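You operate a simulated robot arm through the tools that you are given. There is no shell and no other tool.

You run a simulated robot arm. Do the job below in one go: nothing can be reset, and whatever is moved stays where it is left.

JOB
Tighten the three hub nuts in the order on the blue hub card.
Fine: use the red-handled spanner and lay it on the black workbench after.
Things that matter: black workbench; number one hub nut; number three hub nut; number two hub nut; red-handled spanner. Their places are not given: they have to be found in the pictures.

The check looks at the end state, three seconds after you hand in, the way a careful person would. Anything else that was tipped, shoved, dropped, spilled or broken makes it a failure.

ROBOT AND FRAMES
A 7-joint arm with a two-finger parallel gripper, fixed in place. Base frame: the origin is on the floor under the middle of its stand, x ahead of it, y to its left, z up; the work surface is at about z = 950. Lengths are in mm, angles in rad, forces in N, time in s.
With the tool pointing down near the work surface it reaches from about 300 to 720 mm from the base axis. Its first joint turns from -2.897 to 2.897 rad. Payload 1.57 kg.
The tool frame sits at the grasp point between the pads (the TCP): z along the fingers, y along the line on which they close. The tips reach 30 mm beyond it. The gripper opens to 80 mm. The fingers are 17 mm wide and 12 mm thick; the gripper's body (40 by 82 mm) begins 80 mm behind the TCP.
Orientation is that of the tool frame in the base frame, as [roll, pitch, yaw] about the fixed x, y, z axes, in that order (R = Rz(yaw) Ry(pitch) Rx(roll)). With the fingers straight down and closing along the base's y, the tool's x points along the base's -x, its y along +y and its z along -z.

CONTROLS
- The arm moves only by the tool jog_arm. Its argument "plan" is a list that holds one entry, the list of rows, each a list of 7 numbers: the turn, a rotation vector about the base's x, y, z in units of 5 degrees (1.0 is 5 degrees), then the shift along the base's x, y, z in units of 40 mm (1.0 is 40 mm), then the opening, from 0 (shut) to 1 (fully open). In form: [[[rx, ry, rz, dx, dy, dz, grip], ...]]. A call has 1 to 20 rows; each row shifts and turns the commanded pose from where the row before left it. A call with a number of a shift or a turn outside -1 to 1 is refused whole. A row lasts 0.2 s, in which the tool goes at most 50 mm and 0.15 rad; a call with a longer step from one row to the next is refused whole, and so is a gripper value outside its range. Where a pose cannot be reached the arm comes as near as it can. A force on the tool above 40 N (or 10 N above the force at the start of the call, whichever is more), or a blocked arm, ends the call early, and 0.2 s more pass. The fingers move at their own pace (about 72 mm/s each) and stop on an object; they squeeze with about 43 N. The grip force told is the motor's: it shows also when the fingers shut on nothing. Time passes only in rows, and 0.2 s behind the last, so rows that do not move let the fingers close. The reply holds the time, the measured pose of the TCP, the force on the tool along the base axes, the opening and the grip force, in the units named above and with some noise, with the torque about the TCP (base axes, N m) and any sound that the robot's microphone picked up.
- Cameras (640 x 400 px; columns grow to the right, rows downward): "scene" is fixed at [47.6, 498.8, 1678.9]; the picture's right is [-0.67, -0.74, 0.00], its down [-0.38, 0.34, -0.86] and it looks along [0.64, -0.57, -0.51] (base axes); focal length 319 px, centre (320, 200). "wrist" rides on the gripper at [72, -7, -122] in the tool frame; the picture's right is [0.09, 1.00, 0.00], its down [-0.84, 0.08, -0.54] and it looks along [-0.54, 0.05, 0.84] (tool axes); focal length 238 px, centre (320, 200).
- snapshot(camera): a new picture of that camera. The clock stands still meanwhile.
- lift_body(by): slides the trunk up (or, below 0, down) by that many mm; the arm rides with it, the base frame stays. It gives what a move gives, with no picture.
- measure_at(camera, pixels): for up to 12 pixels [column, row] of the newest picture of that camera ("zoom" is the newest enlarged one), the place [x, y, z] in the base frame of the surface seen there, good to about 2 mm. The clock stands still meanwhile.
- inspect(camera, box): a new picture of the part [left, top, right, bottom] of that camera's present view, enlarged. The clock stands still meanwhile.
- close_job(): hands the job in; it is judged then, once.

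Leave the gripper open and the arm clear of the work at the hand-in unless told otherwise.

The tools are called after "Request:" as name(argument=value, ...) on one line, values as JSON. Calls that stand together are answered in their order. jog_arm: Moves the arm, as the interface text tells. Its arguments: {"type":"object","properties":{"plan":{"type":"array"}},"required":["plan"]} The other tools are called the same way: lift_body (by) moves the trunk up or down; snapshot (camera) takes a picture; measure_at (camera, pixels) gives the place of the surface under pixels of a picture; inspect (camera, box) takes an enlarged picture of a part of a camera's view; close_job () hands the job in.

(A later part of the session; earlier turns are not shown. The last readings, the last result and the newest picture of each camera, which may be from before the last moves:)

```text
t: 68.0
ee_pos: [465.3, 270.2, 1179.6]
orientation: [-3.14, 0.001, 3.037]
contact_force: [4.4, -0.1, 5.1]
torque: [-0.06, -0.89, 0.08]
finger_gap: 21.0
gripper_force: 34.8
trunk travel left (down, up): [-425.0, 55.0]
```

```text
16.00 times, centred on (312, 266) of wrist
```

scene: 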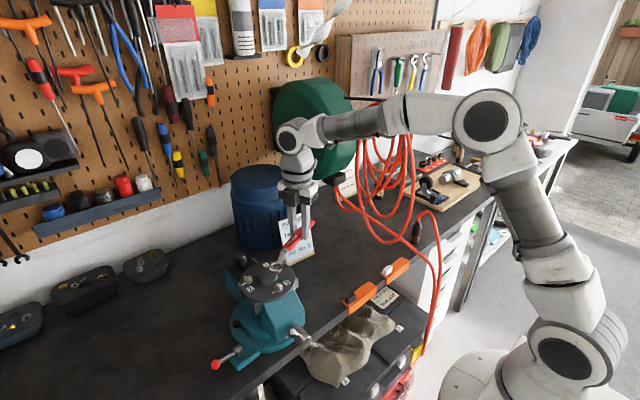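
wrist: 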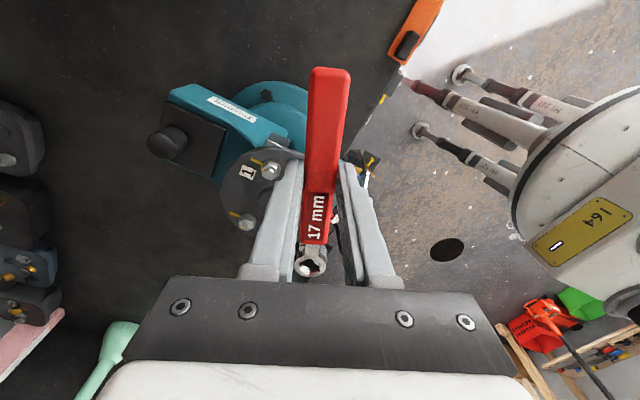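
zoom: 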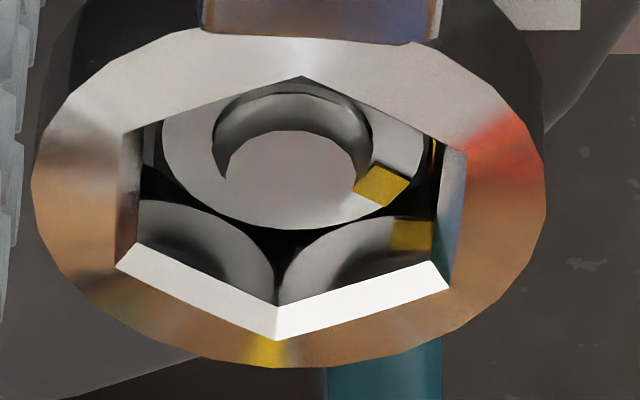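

The push is up and away from the handle: the ring is still too close to the handle. I shift another +0.8 mm along +x and watch.

Request:
jog_arm(plan=[[[0, 0, 0, 0.02, -0.002, 0.01, 0], [0, 0, 0, 0, 0, -0.01, 0], [0, 0, 0, 0, 0, 0, 0]]])

Request:
inspect(camera="wrist", box=[292, 254, 332, 279])

Request:
inspect(camera="scene", box=[236, 265, 268, 285])

```text
t: 68.8
ee_pos: [466.1, 269.8, 1179.0]
orientation: [-3.14, 0.002, 3.038]
contact_force: [3.2, 0.3, 6.4]
torque: [-0.12, -1.11, 0.01]
finger_gap: 21.2
gripper_force: 34.6
trunk travel left (down, up): [-425.0, 55.0]
```

```text
16.00 times, centred on (312, 266) of wrist
```

zoom: 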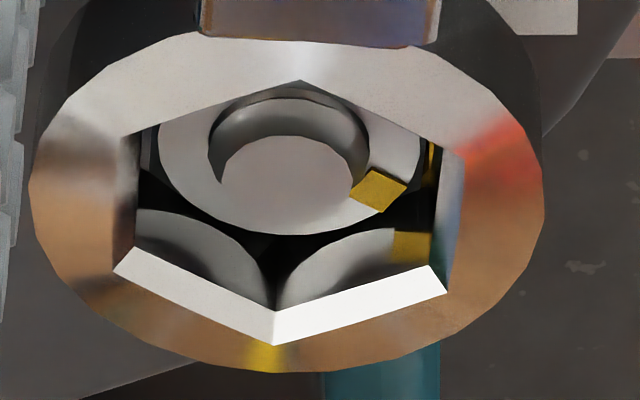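

```text
16.00 times, centred on (252, 275) of scene
```

zoom: 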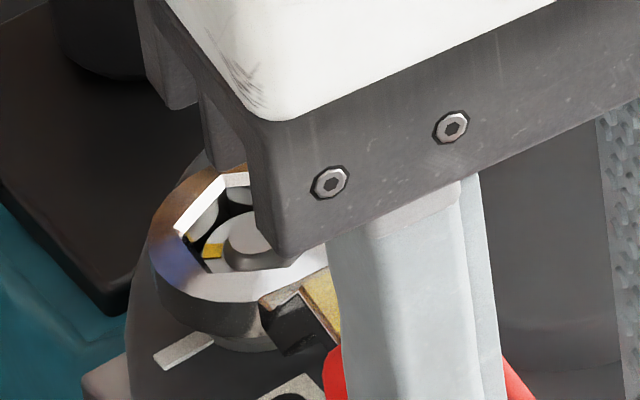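

The ring is wedged on the nut's rim, though the commanded position should now be right. I lift 4 mm to free it and look at the alignment again.

Request:
jog_arm(plan=[[[0, 0, 0, 0, 0, 0.1, 0], [0, 0, 0, 0, 0, 0, 0], [0, 0, 0, 0, 0, 0, 0]]])

Request:
inspect(camera="wrist", box=[292, 254, 332, 279])

Request:
inspect(camera="scene", box=[236, 262, 268, 282])

```text
t: 69.6
ee_pos: [465.7, 269.8, 1181.5]
orientation: [-3.139, -0.002, 3.036]
contact_force: [0.1, 0.4, -1.4]
torque: [-0.01, 0.01, 0.03]
finger_gap: 21.2
gripper_force: 34.6
trunk travel left (down, up): [-425.0, 55.0]
```

```text
16.00 times, centred on (312, 266) of wrist
```

zoom: 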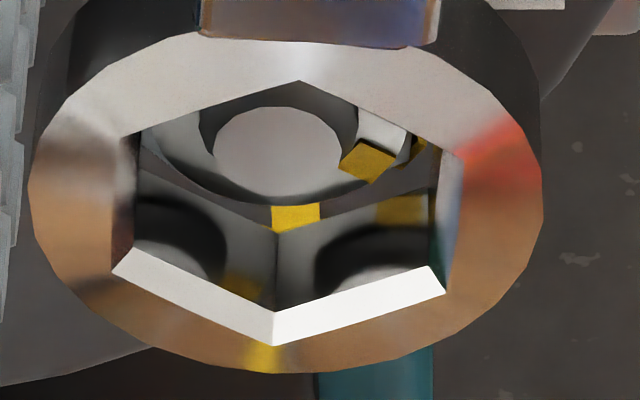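

```text
16.00 times, centred on (252, 272) of scene
```

zoom: 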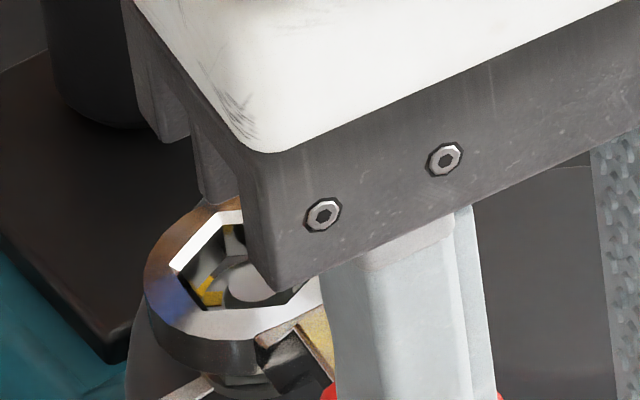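

It is free. Now the stud is at 277 vs 290 expected (−0.9 mm sideways), and by consistent bookkeeping of all three nuts the ring must go about 2 mm away from the handle. I shift (+2.1,−0.8) mm at this height and look.

Request:
jog_arm(plan=[[[0, 0, 0, 0.0525, -0.02, 0, 0], [0, 0, 0, 0, 0, 0, 0], [0, 0, 0, 0, 0, 0, 0]]])

Request:
inspect(camera="wrist", box=[292, 254, 332, 279])

Request:
inspect(camera="scene", box=[236, 262, 268, 282])

```text
t: 70.4
ee_pos: [468.0, 269.0, 1181.0]
orientation: [-3.139, 0.0, 3.037]
contact_force: [0.0, -1.0, -1.5]
torque: [-0.07, 0.0, 0.02]
finger_gap: 21.4
gripper_force: 34.3
trunk travel left (down, up): [-425.0, 55.0]
```

```text
16.00 times, centred on (312, 266) of wrist
```

zoom: 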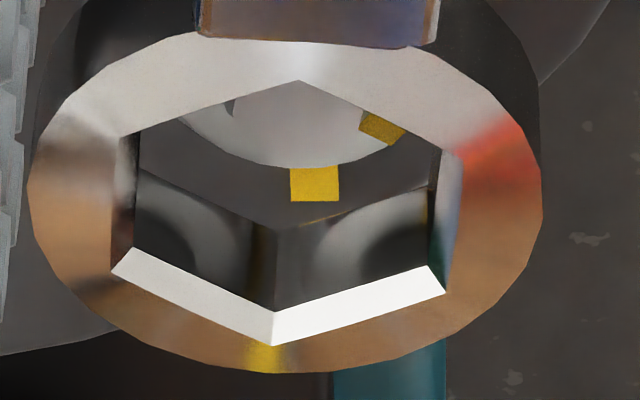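

```text
16.00 times, centred on (252, 272) of scene
```

zoom: 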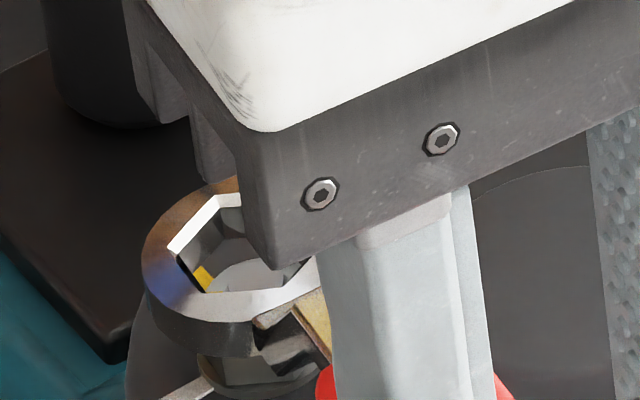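

Comparing with the engaged pictures of nuts 1 and 3 (far rim at row ≈211 at this height), the rim now at 168 shows I went too far; the earlier jam was only the sideways error. I shift back −2.5 mm in x and look.

Request:
jog_arm(plan=[[[0, 0, 0, -0.0625, 0, 0, 0], [0, 0, 0, 0, 0, 0, 0], [0, 0, 0, 0, 0, 0, 0]]])

Request:
inspect(camera="wrist", box=[292, 254, 332, 279])

Request:
inspect(camera="scene", box=[236, 262, 268, 282])

```text
t: 71.2
ee_pos: [465.9, 268.6, 1182.3]
orientation: [-3.141, 0.0, 3.038]
contact_force: [0.4, 0.7, -1.3]
torque: [0.01, 0.01, 0.0]
finger_gap: 21.4
gripper_force: 34.8
trunk travel left (down, up): [-425.0, 55.0]
```

```text
16.00 times, centred on (312, 266) of wrist
```

zoom: 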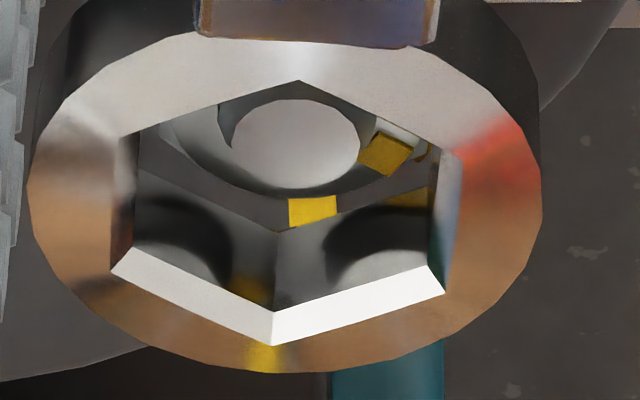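

```text
16.00 times, centred on (252, 272) of scene
```

zoom: 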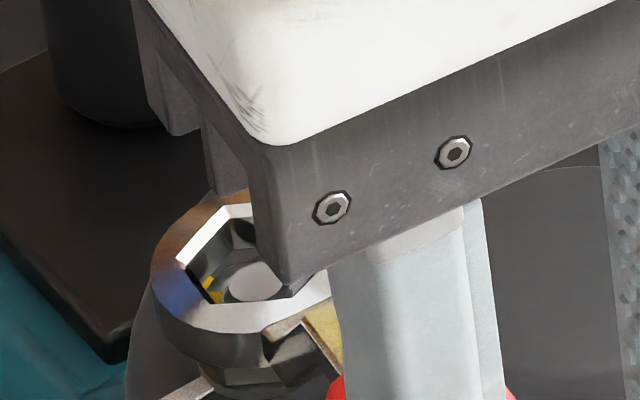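

Now the stud is at 296 (expected ≈294) and the rim at ≈202 (expected 202–208). I lower 4 mm.

Request:
jog_arm(plan=[[[0, 0, 0, 0, 0, -0.025, 0], [0, 0, 0, 0, 0, -0.025, 0], [0, 0, 0, 0, 0, -0.025, 0], [0, 0, 0, 0, 0, -0.025, 0], [0, 0, 0, 0, 0, 0, 0]]])

Request:
inspect(camera="wrist", box=[292, 254, 332, 279])

```text
t: 72.4
ee_pos: [465.3, 270.3, 1178.1]
orientation: [-3.14, 0.002, 3.038]
contact_force: [1.1, 0.8, 2.1]
torque: [0.01, -0.33, 0.13]
finger_gap: 21.4
gripper_force: 34.3
trunk travel left (down, up): [-425.0, 55.0]
```

```text
16.00 times, centred on (312, 266) of wrist
```

zoom: 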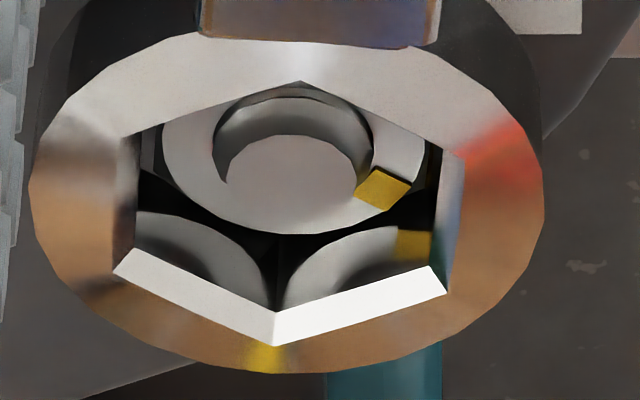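

Slight contact again (3.6 N up, pushing the ring toward +x,+y). I follow the push: +0.3,+0.35 mm, and lower another 1 mm.

Request:
jog_arm(plan=[[[0, 0, 0, 0.0075, 0.0088, 0, 0], [0, 0, 0, 0, 0, -0.0125, 0], [0, 0, 0, 0, 0, -0.0125, 0], [0, 0, 0, 0, 0, 0, 0]]])

Request:
inspect(camera="wrist", box=[292, 254, 332, 279])

```text
t: 73.4
ee_pos: [465.9, 269.4, 1176.9]
orientation: [-3.139, -0.001, 3.038]
contact_force: [5.1, 1.0, -1.1]
torque: [0.09, -0.19, 0.21]
finger_gap: 21.4
gripper_force: 34.4
trunk travel left (down, up): [-425.0, 55.0]
```

```text
16.00 times, centred on (312, 266) of wrist
```

zoom: 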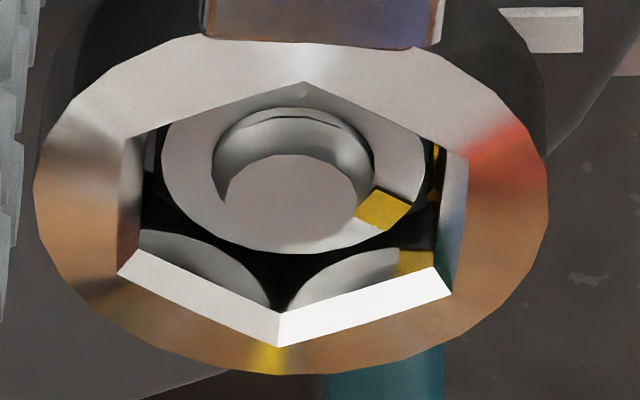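

It dropped in (no upward push now). I seat it 2.5 mm deeper with +0.3 mm in x, then turn clockwise 20°.

Request:
jog_arm(plan=[[[0, 0, 0, 0.0075, 0, -0.025, 0], [0, 0, 0, 0, 0, -0.025, 0], [0, 0, 0, 0, 0, -0.0125, 0], [0, 0, -0.5, 0.0139, 0.114, 0, 0], [0, 0, -0.5, 0.0189, 0.1133, 0, 0], [0, 0, -0.5, 0.0238, 0.1124, 0, 0], [0, 0, -0.5, 0.0287, 0.1112, 0, 0], [0, 0, -0.5, 0.0335, 0.1099, 0, 0], [0, 0, -0.5, 0.0382, 0.1083, 0, 0], [0, 0, -0.5, 0.0429, 0.1065, 0, 0], [0, 0, -0.5, 0.0475, 0.1045, 0, 0], [0, 0, 0, 0, 0, 0, 0]]])

Request:
inspect(camera="wrist", box=[292, 254, 332, 279])

```text
t: 76.0
ee_pos: [476.7, 304.5, 1175.1]
orientation: [-3.14, -0.001, 2.686]
contact_force: [4.1, -0.5, 1.1]
torque: [-0.2, -0.37, 0.09]
finger_gap: 21.2
gripper_force: 34.1
trunk travel left (down, up): [-425.0, 55.0]
```

```text
16.00 times, centred on (312, 266) of wrist
```

zoom: 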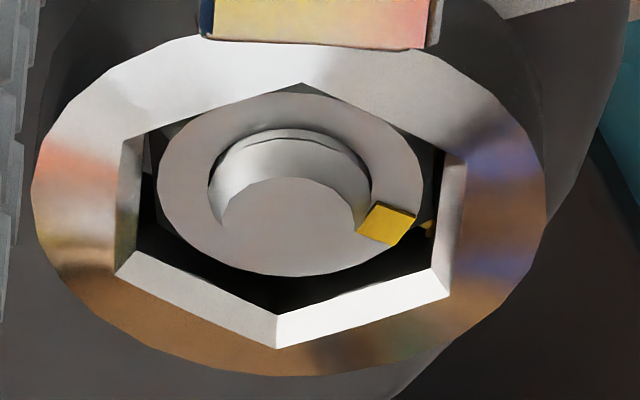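

Nut 2 follows (mark ≈35°). Another 20° clockwise.

Request:
jog_arm(plan=[[[0, 0, -0.5, 0.057, 0.1, 0, 0], [0, 0, -0.5, 0.0565, 0.1, 0, 0], [0, 0, -0.5, 0.0608, 0.0974, 0, 0], [0, 0, -0.5, 0.065, 0.0947, 0, 0], [0, 0, -0.5, 0.069, 0.0918, 0, 0], [0, 0, -0.5, 0.073, 0.0887, 0, 0], [0, 0, -0.5, 0.0768, 0.0854, 0, 0], [0, 0, -0.5, 0.0804, 0.082, 0, 0], [0, 0, 0, 0, 0, 0, 0]]])

Request:
inspect(camera="wrist", box=[292, 254, 332, 279])

Request:
inspect(camera="scene", box=[236, 265, 268, 285])

```text
t: 78.0
ee_pos: [495.8, 334.2, 1174.3]
orientation: [-3.138, -0.001, 2.34]
contact_force: [3.8, 0.4, -0.7]
torque: [0.02, -0.13, 0.48]
finger_gap: 21.3
gripper_force: 34.3
trunk travel left (down, up): [-425.0, 55.0]
```

```text
16.00 times, centred on (312, 266) of wrist
```

zoom: 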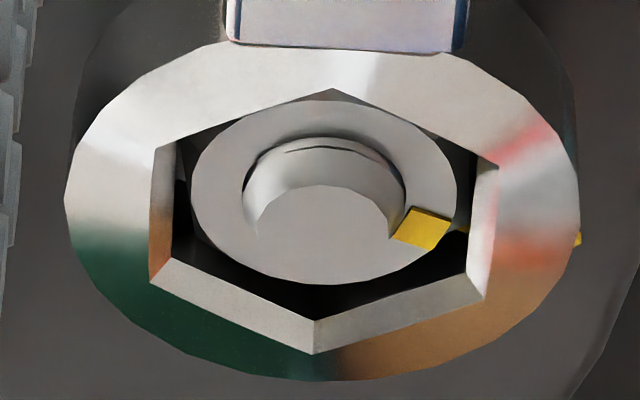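

```text
16.00 times, centred on (252, 275) of scene
```

zoom: 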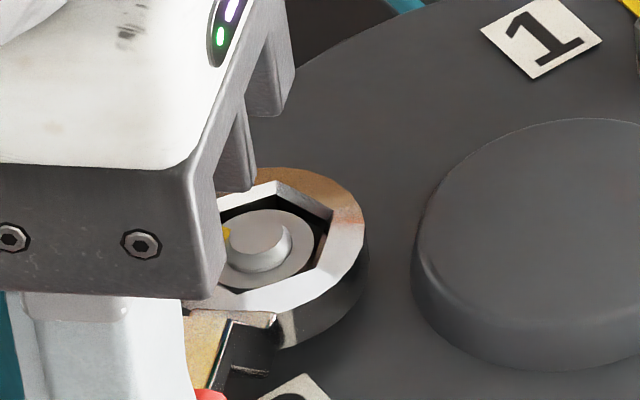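

Mark ≈18°. Another 15°.

Request:
jog_arm(plan=[[[0, 0, -0.5, 0.0839, 0.0784, 0, 0], [0, 0, -0.5, 0.0873, 0.0747, 0, 0], [0, 0, -0.5, 0.0904, 0.0708, 0, 0], [0, 0, -0.5, 0.0934, 0.0668, 0, 0], [0, 0, -0.5, 0.0963, 0.0626, 0, 0], [0, 0, -0.5, 0.0989, 0.0584, 0, 0], [0, 0, 0, 0, 0, 0, 0]]])

Request:
inspect(camera="wrist", box=[292, 254, 332, 279])

Request:
inspect(camera="scene", box=[236, 265, 268, 285])

```text
t: 79.6
ee_pos: [519.7, 351.4, 1174.1]
orientation: [-3.139, 0.0, 2.075]
contact_force: [-5.7, -1.6, -3.0]
torque: [0.08, 0.21, 0.04]
finger_gap: 21.2
gripper_force: 34.2
trunk travel left (down, up): [-425.0, 55.0]
```

```text
16.00 times, centred on (312, 266) of wrist
```

zoom: 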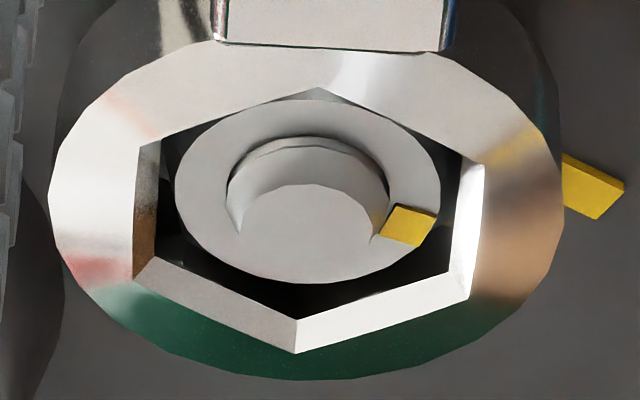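

```text
16.00 times, centred on (252, 275) of scene
```

zoom: 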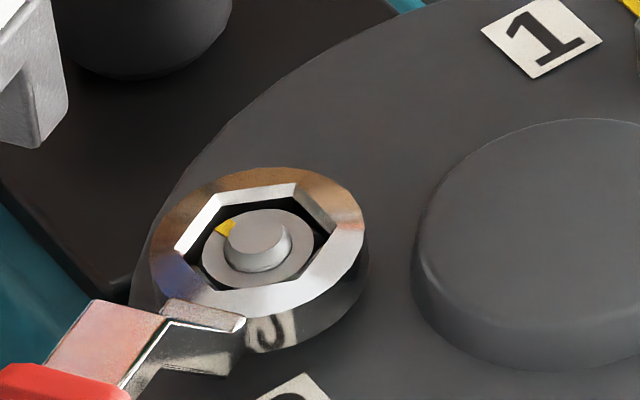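

Scene view suggests nut 2's mark is still ≈12° short of its yellow line. I go 7.5° more.

Request:
jog_arm(plan=[[[0, 0, -0.5, 0.1014, 0.054, 0, 0], [0, 0, -0.5, 0.1036, 0.0495, 0, 0], [0, 0, -0.5, 0.1057, 0.045, 0, 0], [0, 0, 0, 0, 0, 0, 0], [0, 0, 0, 0, 0, 0, 0]]])

Request:
inspect(camera="wrist", box=[292, 254, 332, 279])

Request:
inspect(camera="scene", box=[236, 265, 268, 285])

```text
t: 80.8
ee_pos: [531.3, 356.7, 1174.2]
orientation: [-3.139, -0.001, 1.946]
contact_force: [-4.4, 1.3, -7.0]
torque: [0.52, 0.28, 0.31]
finger_gap: 21.5
gripper_force: 34.1
trunk travel left (down, up): [-425.0, 55.0]
```

```text
16.00 times, centred on (312, 266) of wrist
```

zoom: 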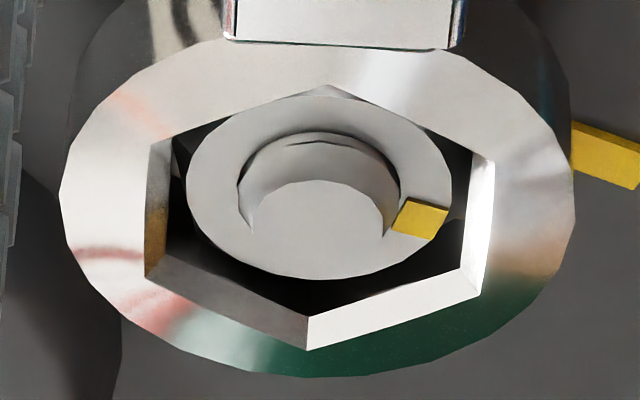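

```text
16.00 times, centred on (252, 275) of scene
```

zoom: 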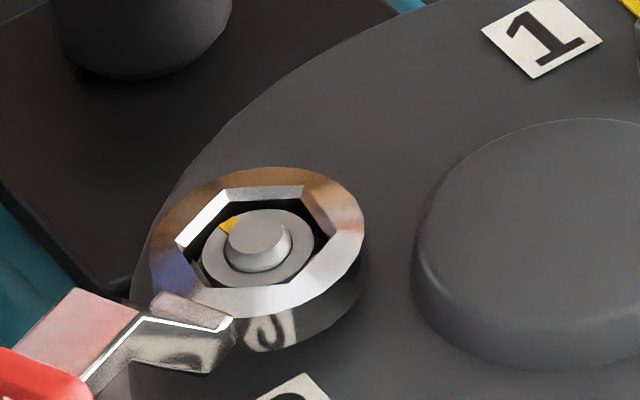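

Cross-checks put nut 2's mark about 6–8° short of its yellow line; torque ≈0.7 N·m. I go 5° more.

Request:
jog_arm(plan=[[[0, 0, -0.5, 0.1075, 0.0403, 0, 0], [0, 0, -0.5, 0.1092, 0.0356, 0, 0], [0, 0, 0, 0, 0, 0, 0], [0, 0, 0, 0, 0, 0, 0]]])

Request:
inspect(camera="wrist", box=[292, 254, 332, 279])

Request:
inspect(camera="scene", box=[236, 265, 268, 285])

```text
t: 81.8
ee_pos: [540.5, 360.2, 1175.1]
orientation: [-3.14, 0.001, 1.858]
contact_force: [-7.4, 1.4, -6.7]
torque: [0.5, 0.38, 0.08]
finger_gap: 21.1
gripper_force: 34.2
trunk travel left (down, up): [-425.0, 55.0]
```

```text
16.00 times, centred on (312, 266) of wrist
```

zoom: 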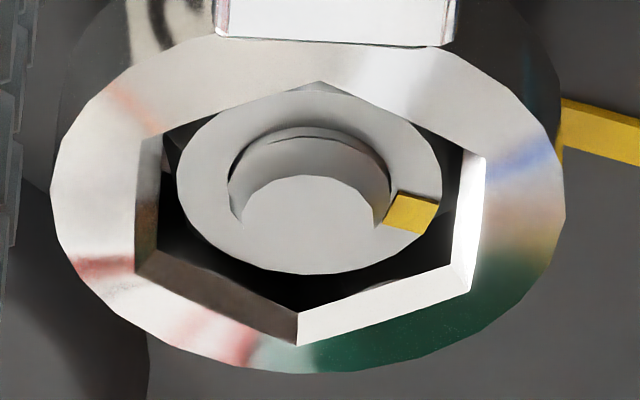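

```text
16.00 times, centred on (252, 275) of scene
```

zoom: 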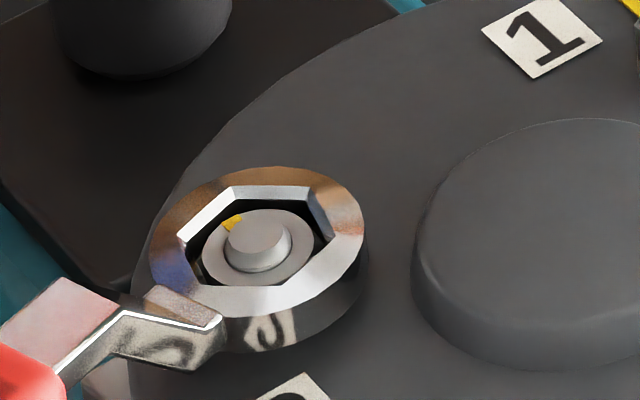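

Mark now ≈1–3° from the line, torque ≈0.8 N·m. One final 2.5° step.

Request:
jog_arm(plan=[[[0, 0, -0.5, 0.1106, 0.0308, 0, 0], [0, 0, 0, 0, 0, 0, 0], [0, 0, 0, 0, 0, 0, 0]]])

Request:
inspect(camera="wrist", box=[292, 254, 332, 279])

Request:
inspect(camera="scene", box=[236, 265, 268, 285])

```text
t: 82.6
ee_pos: [545.5, 361.5, 1176.1]
orientation: [-3.14, 0.0, 1.815]
contact_force: [-7.4, 2.1, -4.4]
torque: [0.33, 0.35, 0.21]
finger_gap: 21.4
gripper_force: 34.6
trunk travel left (down, up): [-425.0, 55.0]
```

```text
16.00 times, centred on (312, 266) of wrist
```

zoom: 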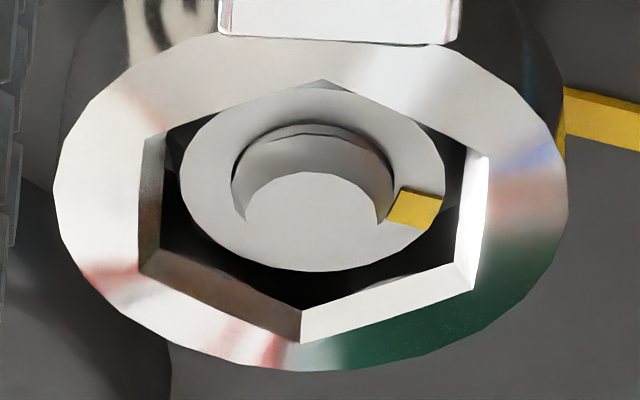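

```text
16.00 times, centred on (252, 275) of scene
```

zoom: 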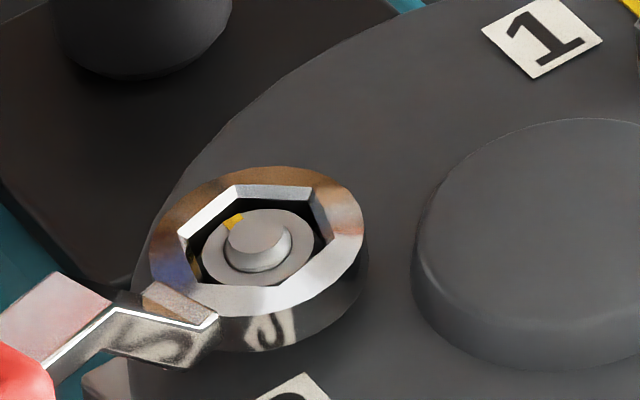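

Now I back off 10° within the play, lift 60 mm, and check.

Request:
jog_arm(plan=[[[0, 0, 0.5, -0.1106, -0.0308, 0, 0], [0, 0, 0.5, -0.1092, -0.0356, 0, 0], [0, 0, 0.5, -0.1075, -0.0403, 0, 0], [0, 0, 0.5, -0.1057, -0.045, 0, 0], [0, 0, 0, 0, 0, 0, 0], [0, 0, 0, 0, 0, 0.1, 0], [0, 0, 0, 0, 0, 0.2, 0], [0, 0, 0, 0, 0, 0.4, 0], [0, 0, 0, 0, 0, 0.4, 0], [0, 0, 0, 0, 0, 0.4, 0], [0, 0, 0, 0, 0, 0, 0]]])

Request:
inspect(camera="scene", box=[236, 265, 268, 285])

Request:
snapshot(camera="wrist")

Request:
snapshot(camera="scene")

```text
t: 85.0
ee_pos: [527.1, 355.0, 1233.2]
orientation: [-3.137, 0.0, 1.99]
contact_force: [-0.6, -0.4, -0.6]
torque: [0.02, -0.03, 0.0]
finger_gap: 21.2
gripper_force: 33.8
trunk travel left (down, up): [-425.0, 55.0]
```

```text
16.00 times, centred on (252, 275) of scene
```

zoom: 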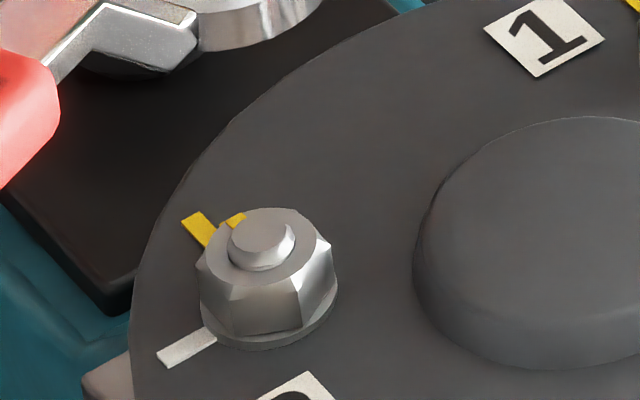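

```text
taken
```

wrist: 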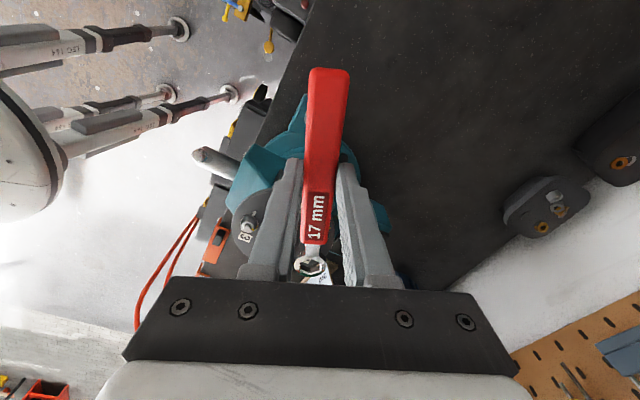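

```text
taken
```

scene: 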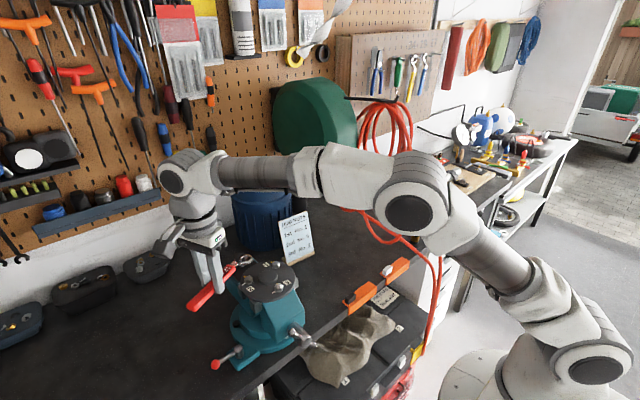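

Corners suggest nut 2 at ~5° (±2). I go to the side-viewing pose for a precise reading of all three.

Request:
jog_arm(plan=[[[0, 0, 0.943, -0.02, -0.539, 0, 0], [0, 0, 0.943, -0.02, -0.539, 0, 0], [0, 0, 0.943, -0.02, -0.539, 0, 0], [0, 0, 0.943, -0.02, -0.539, 0, 0], [0, 0, 0.943, -0.02, -0.539, 0, 0], [0, 0, 0.943, -0.02, -0.539, 0, 0], [0, 0, 0.943, -0.02, -0.539, 0, 0], [0, 0, 0.943, -0.02, -0.539, 0, 0], [0, 0, 0.943, -0.02, -0.539, 0, 0], [0, 0, 0.943, -0.02, -0.539, 0, 0], [0, 0, 0.943, -0.02, -0.539, 0, 0], [0, 0, 0.943, -0.02, -0.539, 0, 0], [0, 0, 0.943, -0.02, -0.539, 0, 0], [0, 0, 0.943, -0.02, -0.539, 0, 0], [0, 0, 0, 0, 0, 0, 0], [0, 0, 0, 0, 0, 0, 0]]])

Request:
inspect(camera="wrist", box=[410, 187, 450, 212])

Request:
inspect(camera="wrist", box=[475, 192, 515, 217])

Request:
inspect(camera="wrist", box=[470, 130, 510, 155])

```text
t: 88.4
ee_pos: [516.4, 54.0, 1234.8]
orientation: [-3.139, 0.0, -3.141]
contact_force: [0.5, 0.8, -0.5]
torque: [-0.02, 0.02, -0.03]
finger_gap: 21.4
gripper_force: 35.1
trunk travel left (down, up): [-425.0, 55.0]
```

```text
16.00 times, centred on (430, 200) of wrist
```

zoom: 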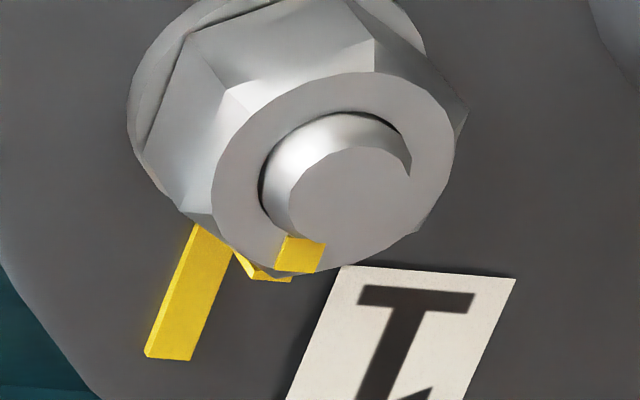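

```text
16.00 times, centred on (495, 204) of wrist
```

zoom: 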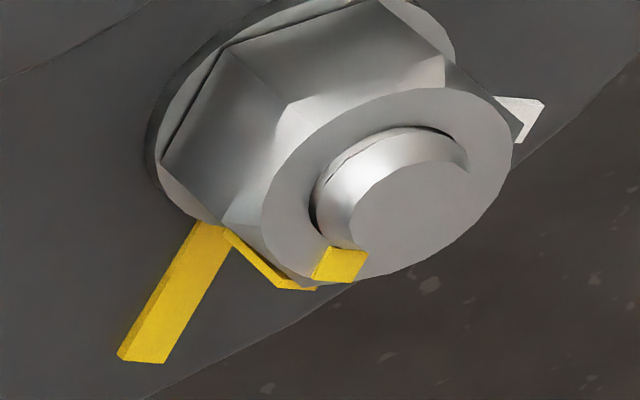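

```text
16.00 times, centred on (490, 142) of wrist
```

zoom: 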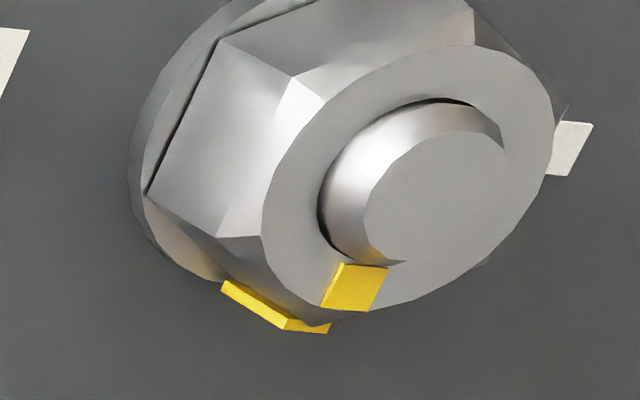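

All three marks read φ = 0.0°, 0.0° and −1.8° (±2°), i.e. on the line direction: tightened in order 1, 3, 2. Now I carry the spanner back to its old free spot on the black workbench, tilting −6° again so that it will lie as it lay before.

Request:
jog_arm(plan=[[[0, 0, 0, -0.082, -0.77, -0.3, 0], [0, 0, 0, -0.082, -0.77, -0.4, 0], [0, 0, 0, -0.082, -0.77, -0.475, 0], [0, 0, 0, -0.082, -0.77, -0.475, 0], [0, 0, 0, -0.082, -0.77, -0.475, 0], [0, -0.4, 0, 0.5, -0.458, -0.583, 0], [0, -0.4, 0, 0.5, -0.458, -0.583, 0], [0, -0.4, 0, 0.5, -0.458, -0.583, 0], [0, 0, 0, 0.375, 0, -0.5, 0], [0, 0, 0, 0.375, 0, -0.5, 0], [0, 0, 0, 0, 0, 0, 0]]])

Request:
snapshot(camera="scene")

Request:
snapshot(camera="wrist")

```text
t: 90.8
ee_pos: [590.7, -157.6, 1038.7]
orientation: [-3.139, 0.105, 3.139]
contact_force: [-0.2, 0.0, -2.2]
torque: [-0.01, 0.06, -0.04]
finger_gap: 21.2
gripper_force: 34.1
trunk travel left (down, up): [-425.0, 55.0]
```

```text
taken
```

scene: 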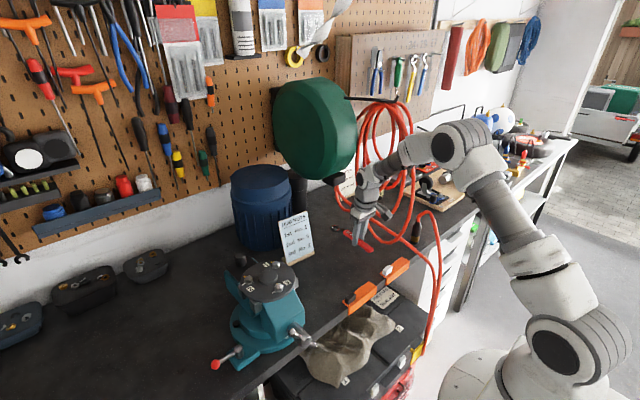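

```text
taken
```

wrist: 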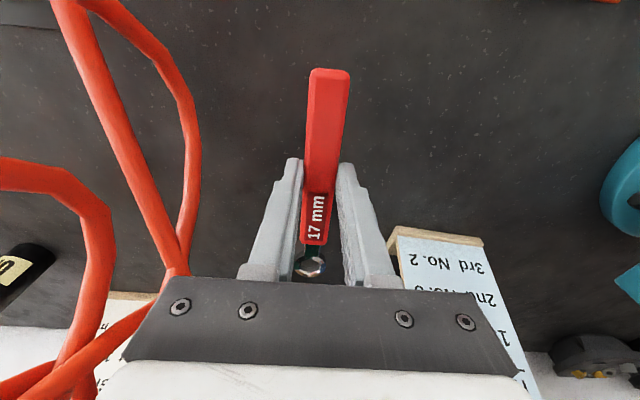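

The arm is clear of the hub, so before laying the spanner down I re-check the three nuts from the scene camera.

Request:
inspect(camera="scene", box=[236, 262, 268, 282])

Request:
measure_at(camera="zoom", pixels=[[237, 268], [237, 268], [237, 268], [237, 268], [264, 287], [264, 287], [264, 287], [264, 287], [195, 270], [195, 270], [215, 340], [280, 355]])

Request:
inspect(camera="scene", box=[268, 270, 300, 290])

Request:
inspect(camera="scene", box=[235, 250, 315, 310])

```text
16.00 times, centred on (252, 272) of scene
```

zoom: 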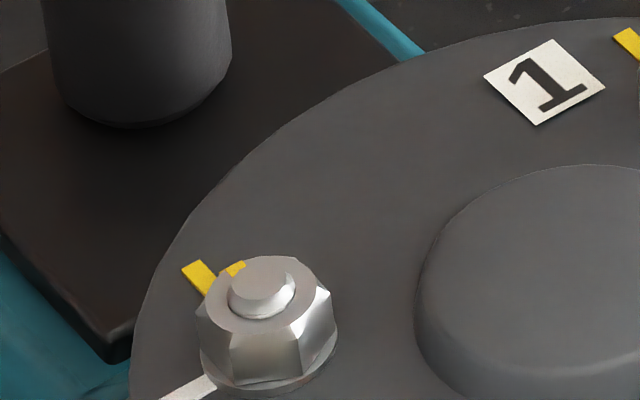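

```text
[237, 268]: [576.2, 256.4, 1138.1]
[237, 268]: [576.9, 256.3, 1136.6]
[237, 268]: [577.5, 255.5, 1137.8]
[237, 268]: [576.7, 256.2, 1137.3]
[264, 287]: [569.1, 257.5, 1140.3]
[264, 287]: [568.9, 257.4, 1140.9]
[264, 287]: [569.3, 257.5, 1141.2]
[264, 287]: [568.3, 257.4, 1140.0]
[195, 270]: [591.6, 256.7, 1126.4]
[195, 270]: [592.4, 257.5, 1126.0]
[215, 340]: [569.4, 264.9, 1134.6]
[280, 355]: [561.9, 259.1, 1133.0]
```

```text
16.00 times, centred on (284, 280) of scene
```

zoom: 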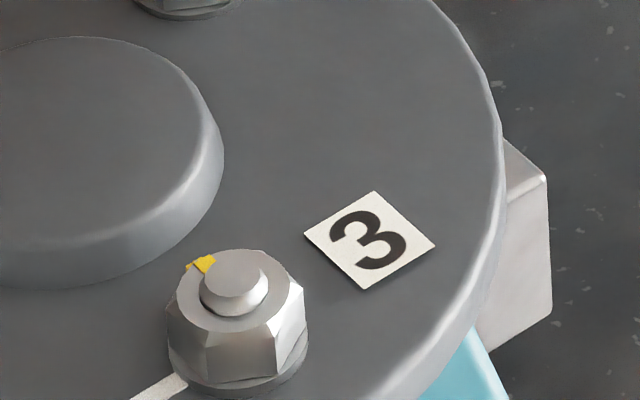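

```text
6.67 times, centred on (275, 280) of scene
```

zoom: 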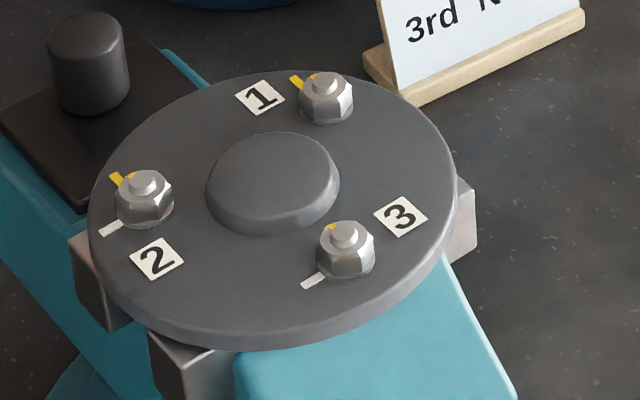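

All three marks point along their lines. I compare the vise with the first picture to make sure that nothing shifted.

Request:
inspect(camera="scene", box=[200, 240, 330, 380])

Request:
measure_at(camera="zoom", pixels=[[300, 108], [420, 275], [178, 356], [245, 315], [237, 240], [250, 55], [440, 40], [345, 70], [270, 112], [358, 135]])

```text
2.86 times, centred on (265, 310) of scene
```

zoom: 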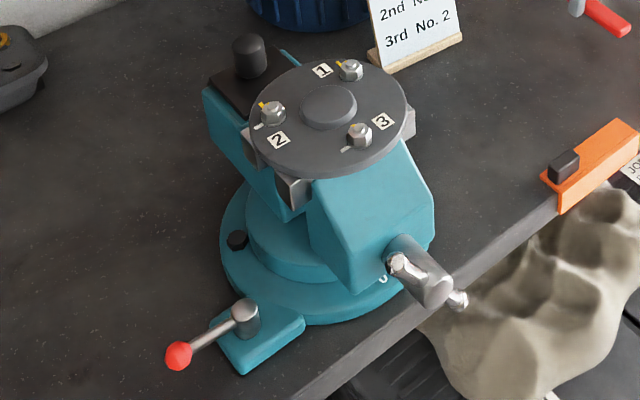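

```text
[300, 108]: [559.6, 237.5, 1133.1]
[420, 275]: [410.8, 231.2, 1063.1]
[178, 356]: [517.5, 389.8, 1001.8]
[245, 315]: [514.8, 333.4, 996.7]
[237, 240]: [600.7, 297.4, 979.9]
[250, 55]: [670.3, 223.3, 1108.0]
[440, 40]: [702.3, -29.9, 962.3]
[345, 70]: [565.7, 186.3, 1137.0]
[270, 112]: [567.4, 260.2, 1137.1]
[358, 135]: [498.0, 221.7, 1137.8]
```

The vise stands as before. Now I lower the spanner to the bench: 50 mm down, then a gentle touch.

Request:
jog_arm(plan=[[[0, 0, 0, 0, 0.03, -0.45, 0], [0, 0, 0, 0, 0.03, -0.45, 0], [0, 0, 0, 0, 0, -0.25, 0], [0, 0, 0, 0, 0, -0.1, 0], [0, 0, 0, 0, 0, -0.05, 0], [0, 0, 0, 0, 0, 0, 0]]])

Request:
inspect(camera="scene", box=[325, 220, 385, 275])

```text
t: 92.2
ee_pos: [589.0, -154.4, 989.0]
orientation: [-3.141, 0.106, 3.14]
contact_force: [0.3, -1.0, -1.1]
torque: [0.01, -0.01, 0.03]
finger_gap: 21.5
gripper_force: 34.6
trunk travel left (down, up): [-425.0, 55.0]
```

```text
7.27 times, centred on (355, 248) of scene
```

zoom: 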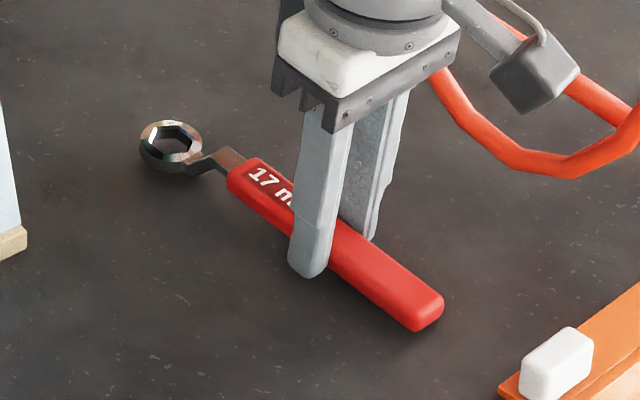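

Still about 5 mm up, no contact. I lower 4 mm, then 1 mm more.

Request:
jog_arm(plan=[[[0, 0, 0, 0, 0, -0.05, 0], [0, 0, 0, 0, 0, -0.05, 0], [0, 0, 0, 0, 0, 0, 0]]])

Request:
jog_arm(plan=[[[0, 0, 0, 0, 0, -0.0125, 0], [0, 0, 0, 0, 0, -0.0125, 0], [0, 0, 0, 0, 0, 0, 0]]])

Request:
inspect(camera="scene", box=[325, 220, 385, 275])

```text
t: 93.0
ee_pos: [589.6, -154.7, 983.9]
orientation: [-3.138, 0.105, 3.141]
contact_force: [0.0, -0.6, 3.2]
torque: [-0.01, -0.43, 0.0]
finger_gap: 21.0
gripper_force: 34.4
trunk travel left (down, up): [-425.0, 55.0]
```

```text
t: 93.8
ee_pos: [590.1, -154.1, 985.1]
orientation: [-3.139, 0.107, 3.139]
contact_force: [1.2, -1.6, 14.2]
torque: [0.01, 0.32, -0.03]
finger_gap: 21.1
gripper_force: 34.5
trunk travel left (down, up): [-425.0, 55.0]
```

```text
7.27 times, centred on (355, 248) of scene
```

zoom: 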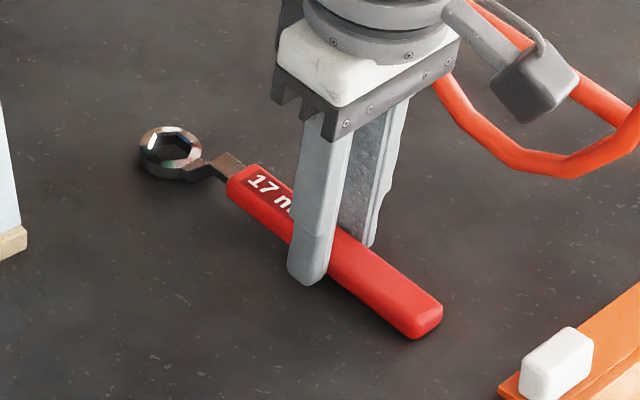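

The spanner rests on the bench at both ends (14 N). I ease 0.6 mm up and open the gripper.

Request:
jog_arm(plan=[[[0, 0, 0, 0, 0, 0.015, 0], [0, 0, 0, 0, 0, 0, 0], [0, 0, 0, 0, 0, 0, 0.4], [0, 0, 0, 0, 0, 0, 0.6], [0, 0, 0, 0, 0, 0, 0.8], [0, 0, 0, 0, 0, 0, 0.8]]])

Request:
snapshot(camera="wrist")

Request:
inspect(camera="scene", box=[325, 220, 385, 275])

```text
t: 95.2
ee_pos: [589.7, -152.3, 983.6]
orientation: [-3.139, 0.104, 3.14]
contact_force: [0.5, -0.7, 0.2]
torque: [-0.03, -0.03, 0.04]
finger_gap: 63.8
gripper_force: 0.1
trunk travel left (down, up): [-425.0, 55.0]
```

```text
taken
```

wrist: 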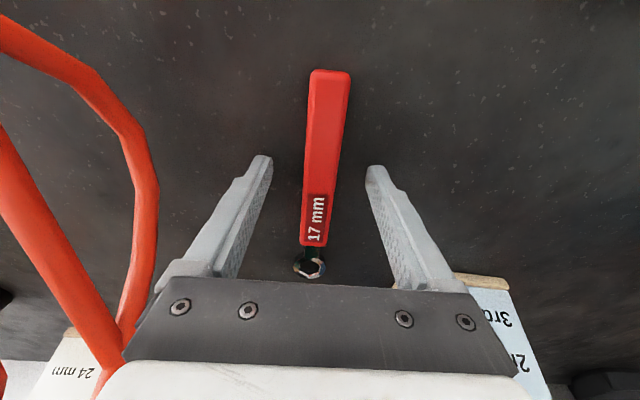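

```text
7.27 times, centred on (355, 248) of scene
```

zoom: 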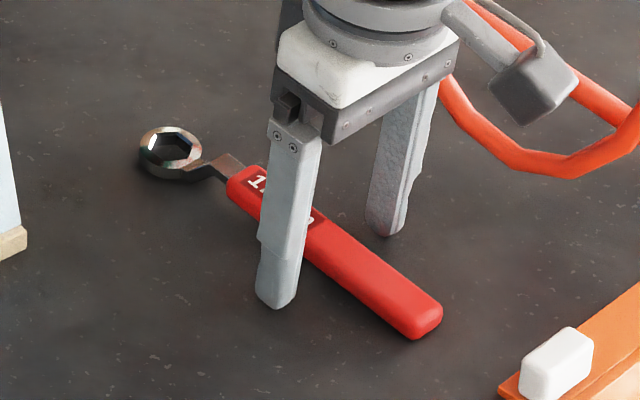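

The spanner lies free on the bench. I rise straight up 120 mm, open fully, then level the tool.

Request:
jog_arm(plan=[[[0, 0, 0, 0, 0, 0.3, 0.8], [0, 0, 0, 0, 0, 0.7, 0.8], [0, 0, 0, 0, 0, 0.9, 0.9], [0, 0, 0, 0, 0, 0.9, 1], [0, 0.4, 0, -0.5, 0.3, 0.6, 1], [0, 0.4, 0, -0.5, 0.3, 0.6, 1], [0, 0.4, 0, -0.5, 0.3, 0.6, 1], [0, 0, 0, 0, 0, 0, 1]]])

Request:
snapshot(camera="wrist")

Request:
snapshot(camera="scene")

```text
t: 97.0
ee_pos: [531.0, -120.1, 1167.4]
orientation: [-3.14, 0.001, 3.139]
contact_force: [-0.1, 0.1, -0.3]
torque: [0.01, 0.02, -0.03]
finger_gap: 80.0
gripper_force: 0.0
trunk travel left (down, up): [-425.0, 55.0]
```

```text
taken
```

wrist: 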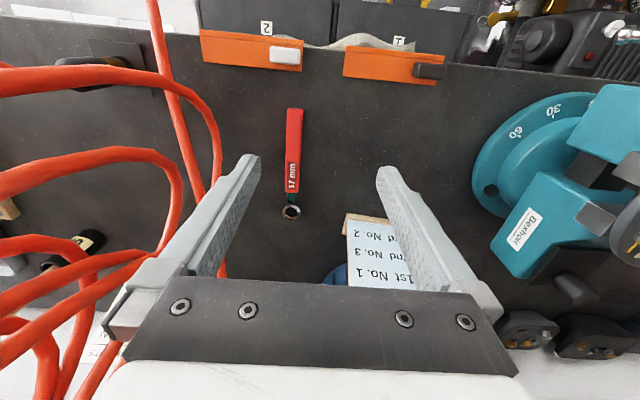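

```text
taken
```

scene: 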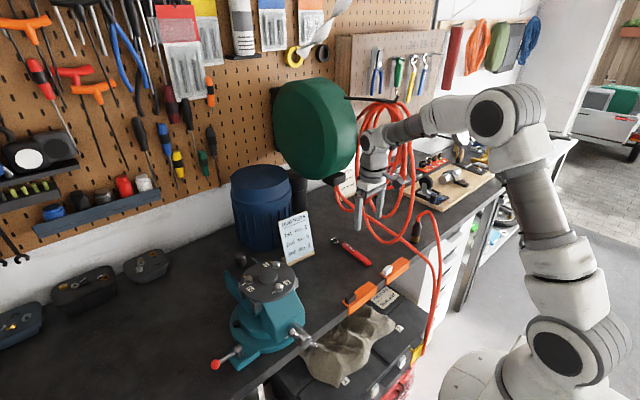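

The spanner lies on the black bench. For a final check of the nuts I return to the straight-down view pose over the hub with the empty gripper.

Request:
jog_arm(plan=[[[0, 0, 0, 0, 0, 1, 1], [0, 0, 0, 0, 0, 1, 1], [0, 0, 0, 0, 0.958, 0, 1], [0, 0, 0, 0, 0.958, 0, 1], [0, 0, 0, 0, 0.958, 0, 1], [0, 0, 0, 0, 0.958, 0, 1], [0, 0, 0, 0, 0.958, 0, 1], [0, 0, 0, 0, 0.958, 0, 1], [0, 0, 0, 0, 0.958, 0, 1], [0, 0, 0, 0, 0.958, 0, 1], [0, 0, 0, 0, 0.958, 0, 1], [0, 0.93, 0, 0.01, 0, -0.15, 1], [0, 0.93, 0, 0.01, 0, -0.15, 1], [0, 0.93, 0, 0.01, 0, -0.15, 1], [0, 0.93, 0, 0.01, 0, -0.15, 1], [0, 0.93, 0, 0.01, 0, -0.15, 1], [0, 0.93, 0, 0.01, 0, -0.15, 1], [0, 0.93, 0, 0.01, 0, -0.15, 1], [0, 0, 0, 0, 0, 0, 1]]])

Request:
snapshot(camera="wrist")

```text
t: 101.0
ee_pos: [532.4, 226.3, 1204.9]
orientation: [-3.139, -0.568, 3.14]
contact_force: [0.0, -0.5, 0.7]
torque: [-0.02, 0.01, -0.03]
finger_gap: 79.8
gripper_force: 0.1
trunk travel left (down, up): [-425.0, 55.0]
```

```text
taken
```

wrist: 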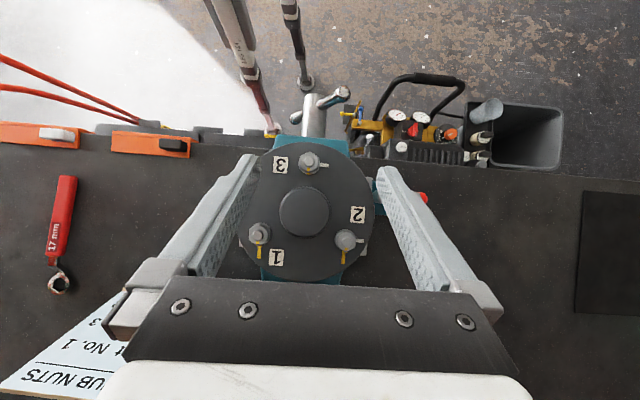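

Straight-down view again. I enlarge each nut: nut 1 at (259,234), nut 2 at (346,239), nut 3 at (309,162).

Request:
inspect(camera="wrist", box=[240, 224, 280, 249])

Request:
inspect(camera="wrist", box=[326, 230, 366, 255])

Request:
inspect(camera="wrist", box=[290, 150, 330, 175])

Request:
inspect(camera="wrist", box=[230, 130, 390, 280])

```text
16.00 times, centred on (260, 236) of wrist
```

zoom: 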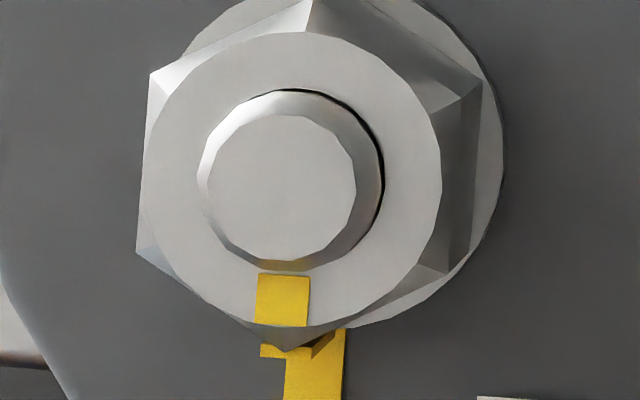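

```text
16.00 times, centred on (346, 242) of wrist
```

zoom: 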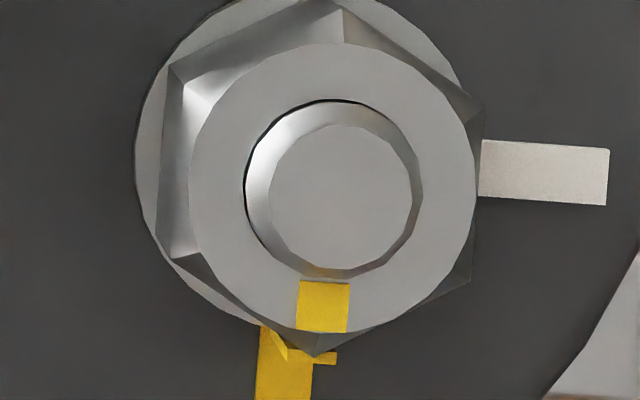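

```text
16.00 times, centred on (310, 162) of wrist
```

zoom: 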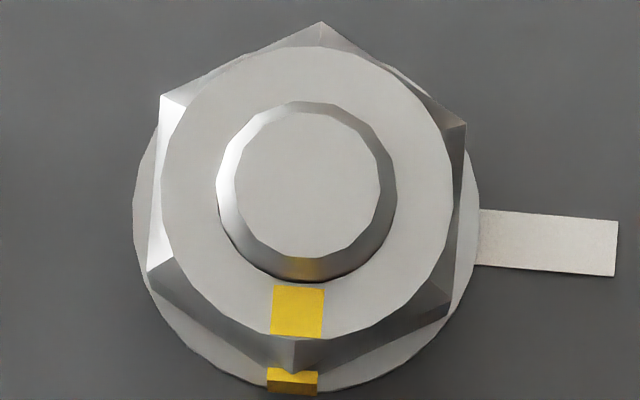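

```text
2.67 times, centred on (310, 205) of wrist
```

zoom: 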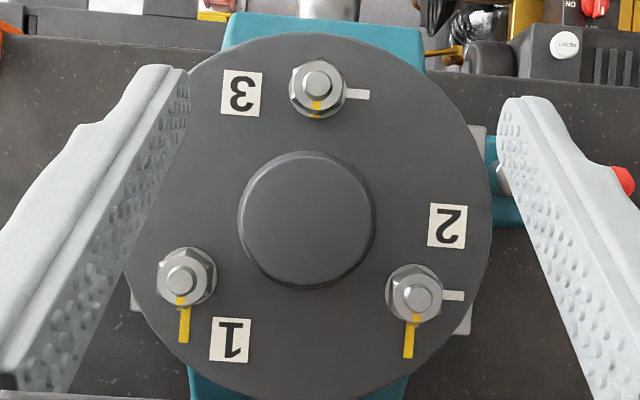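

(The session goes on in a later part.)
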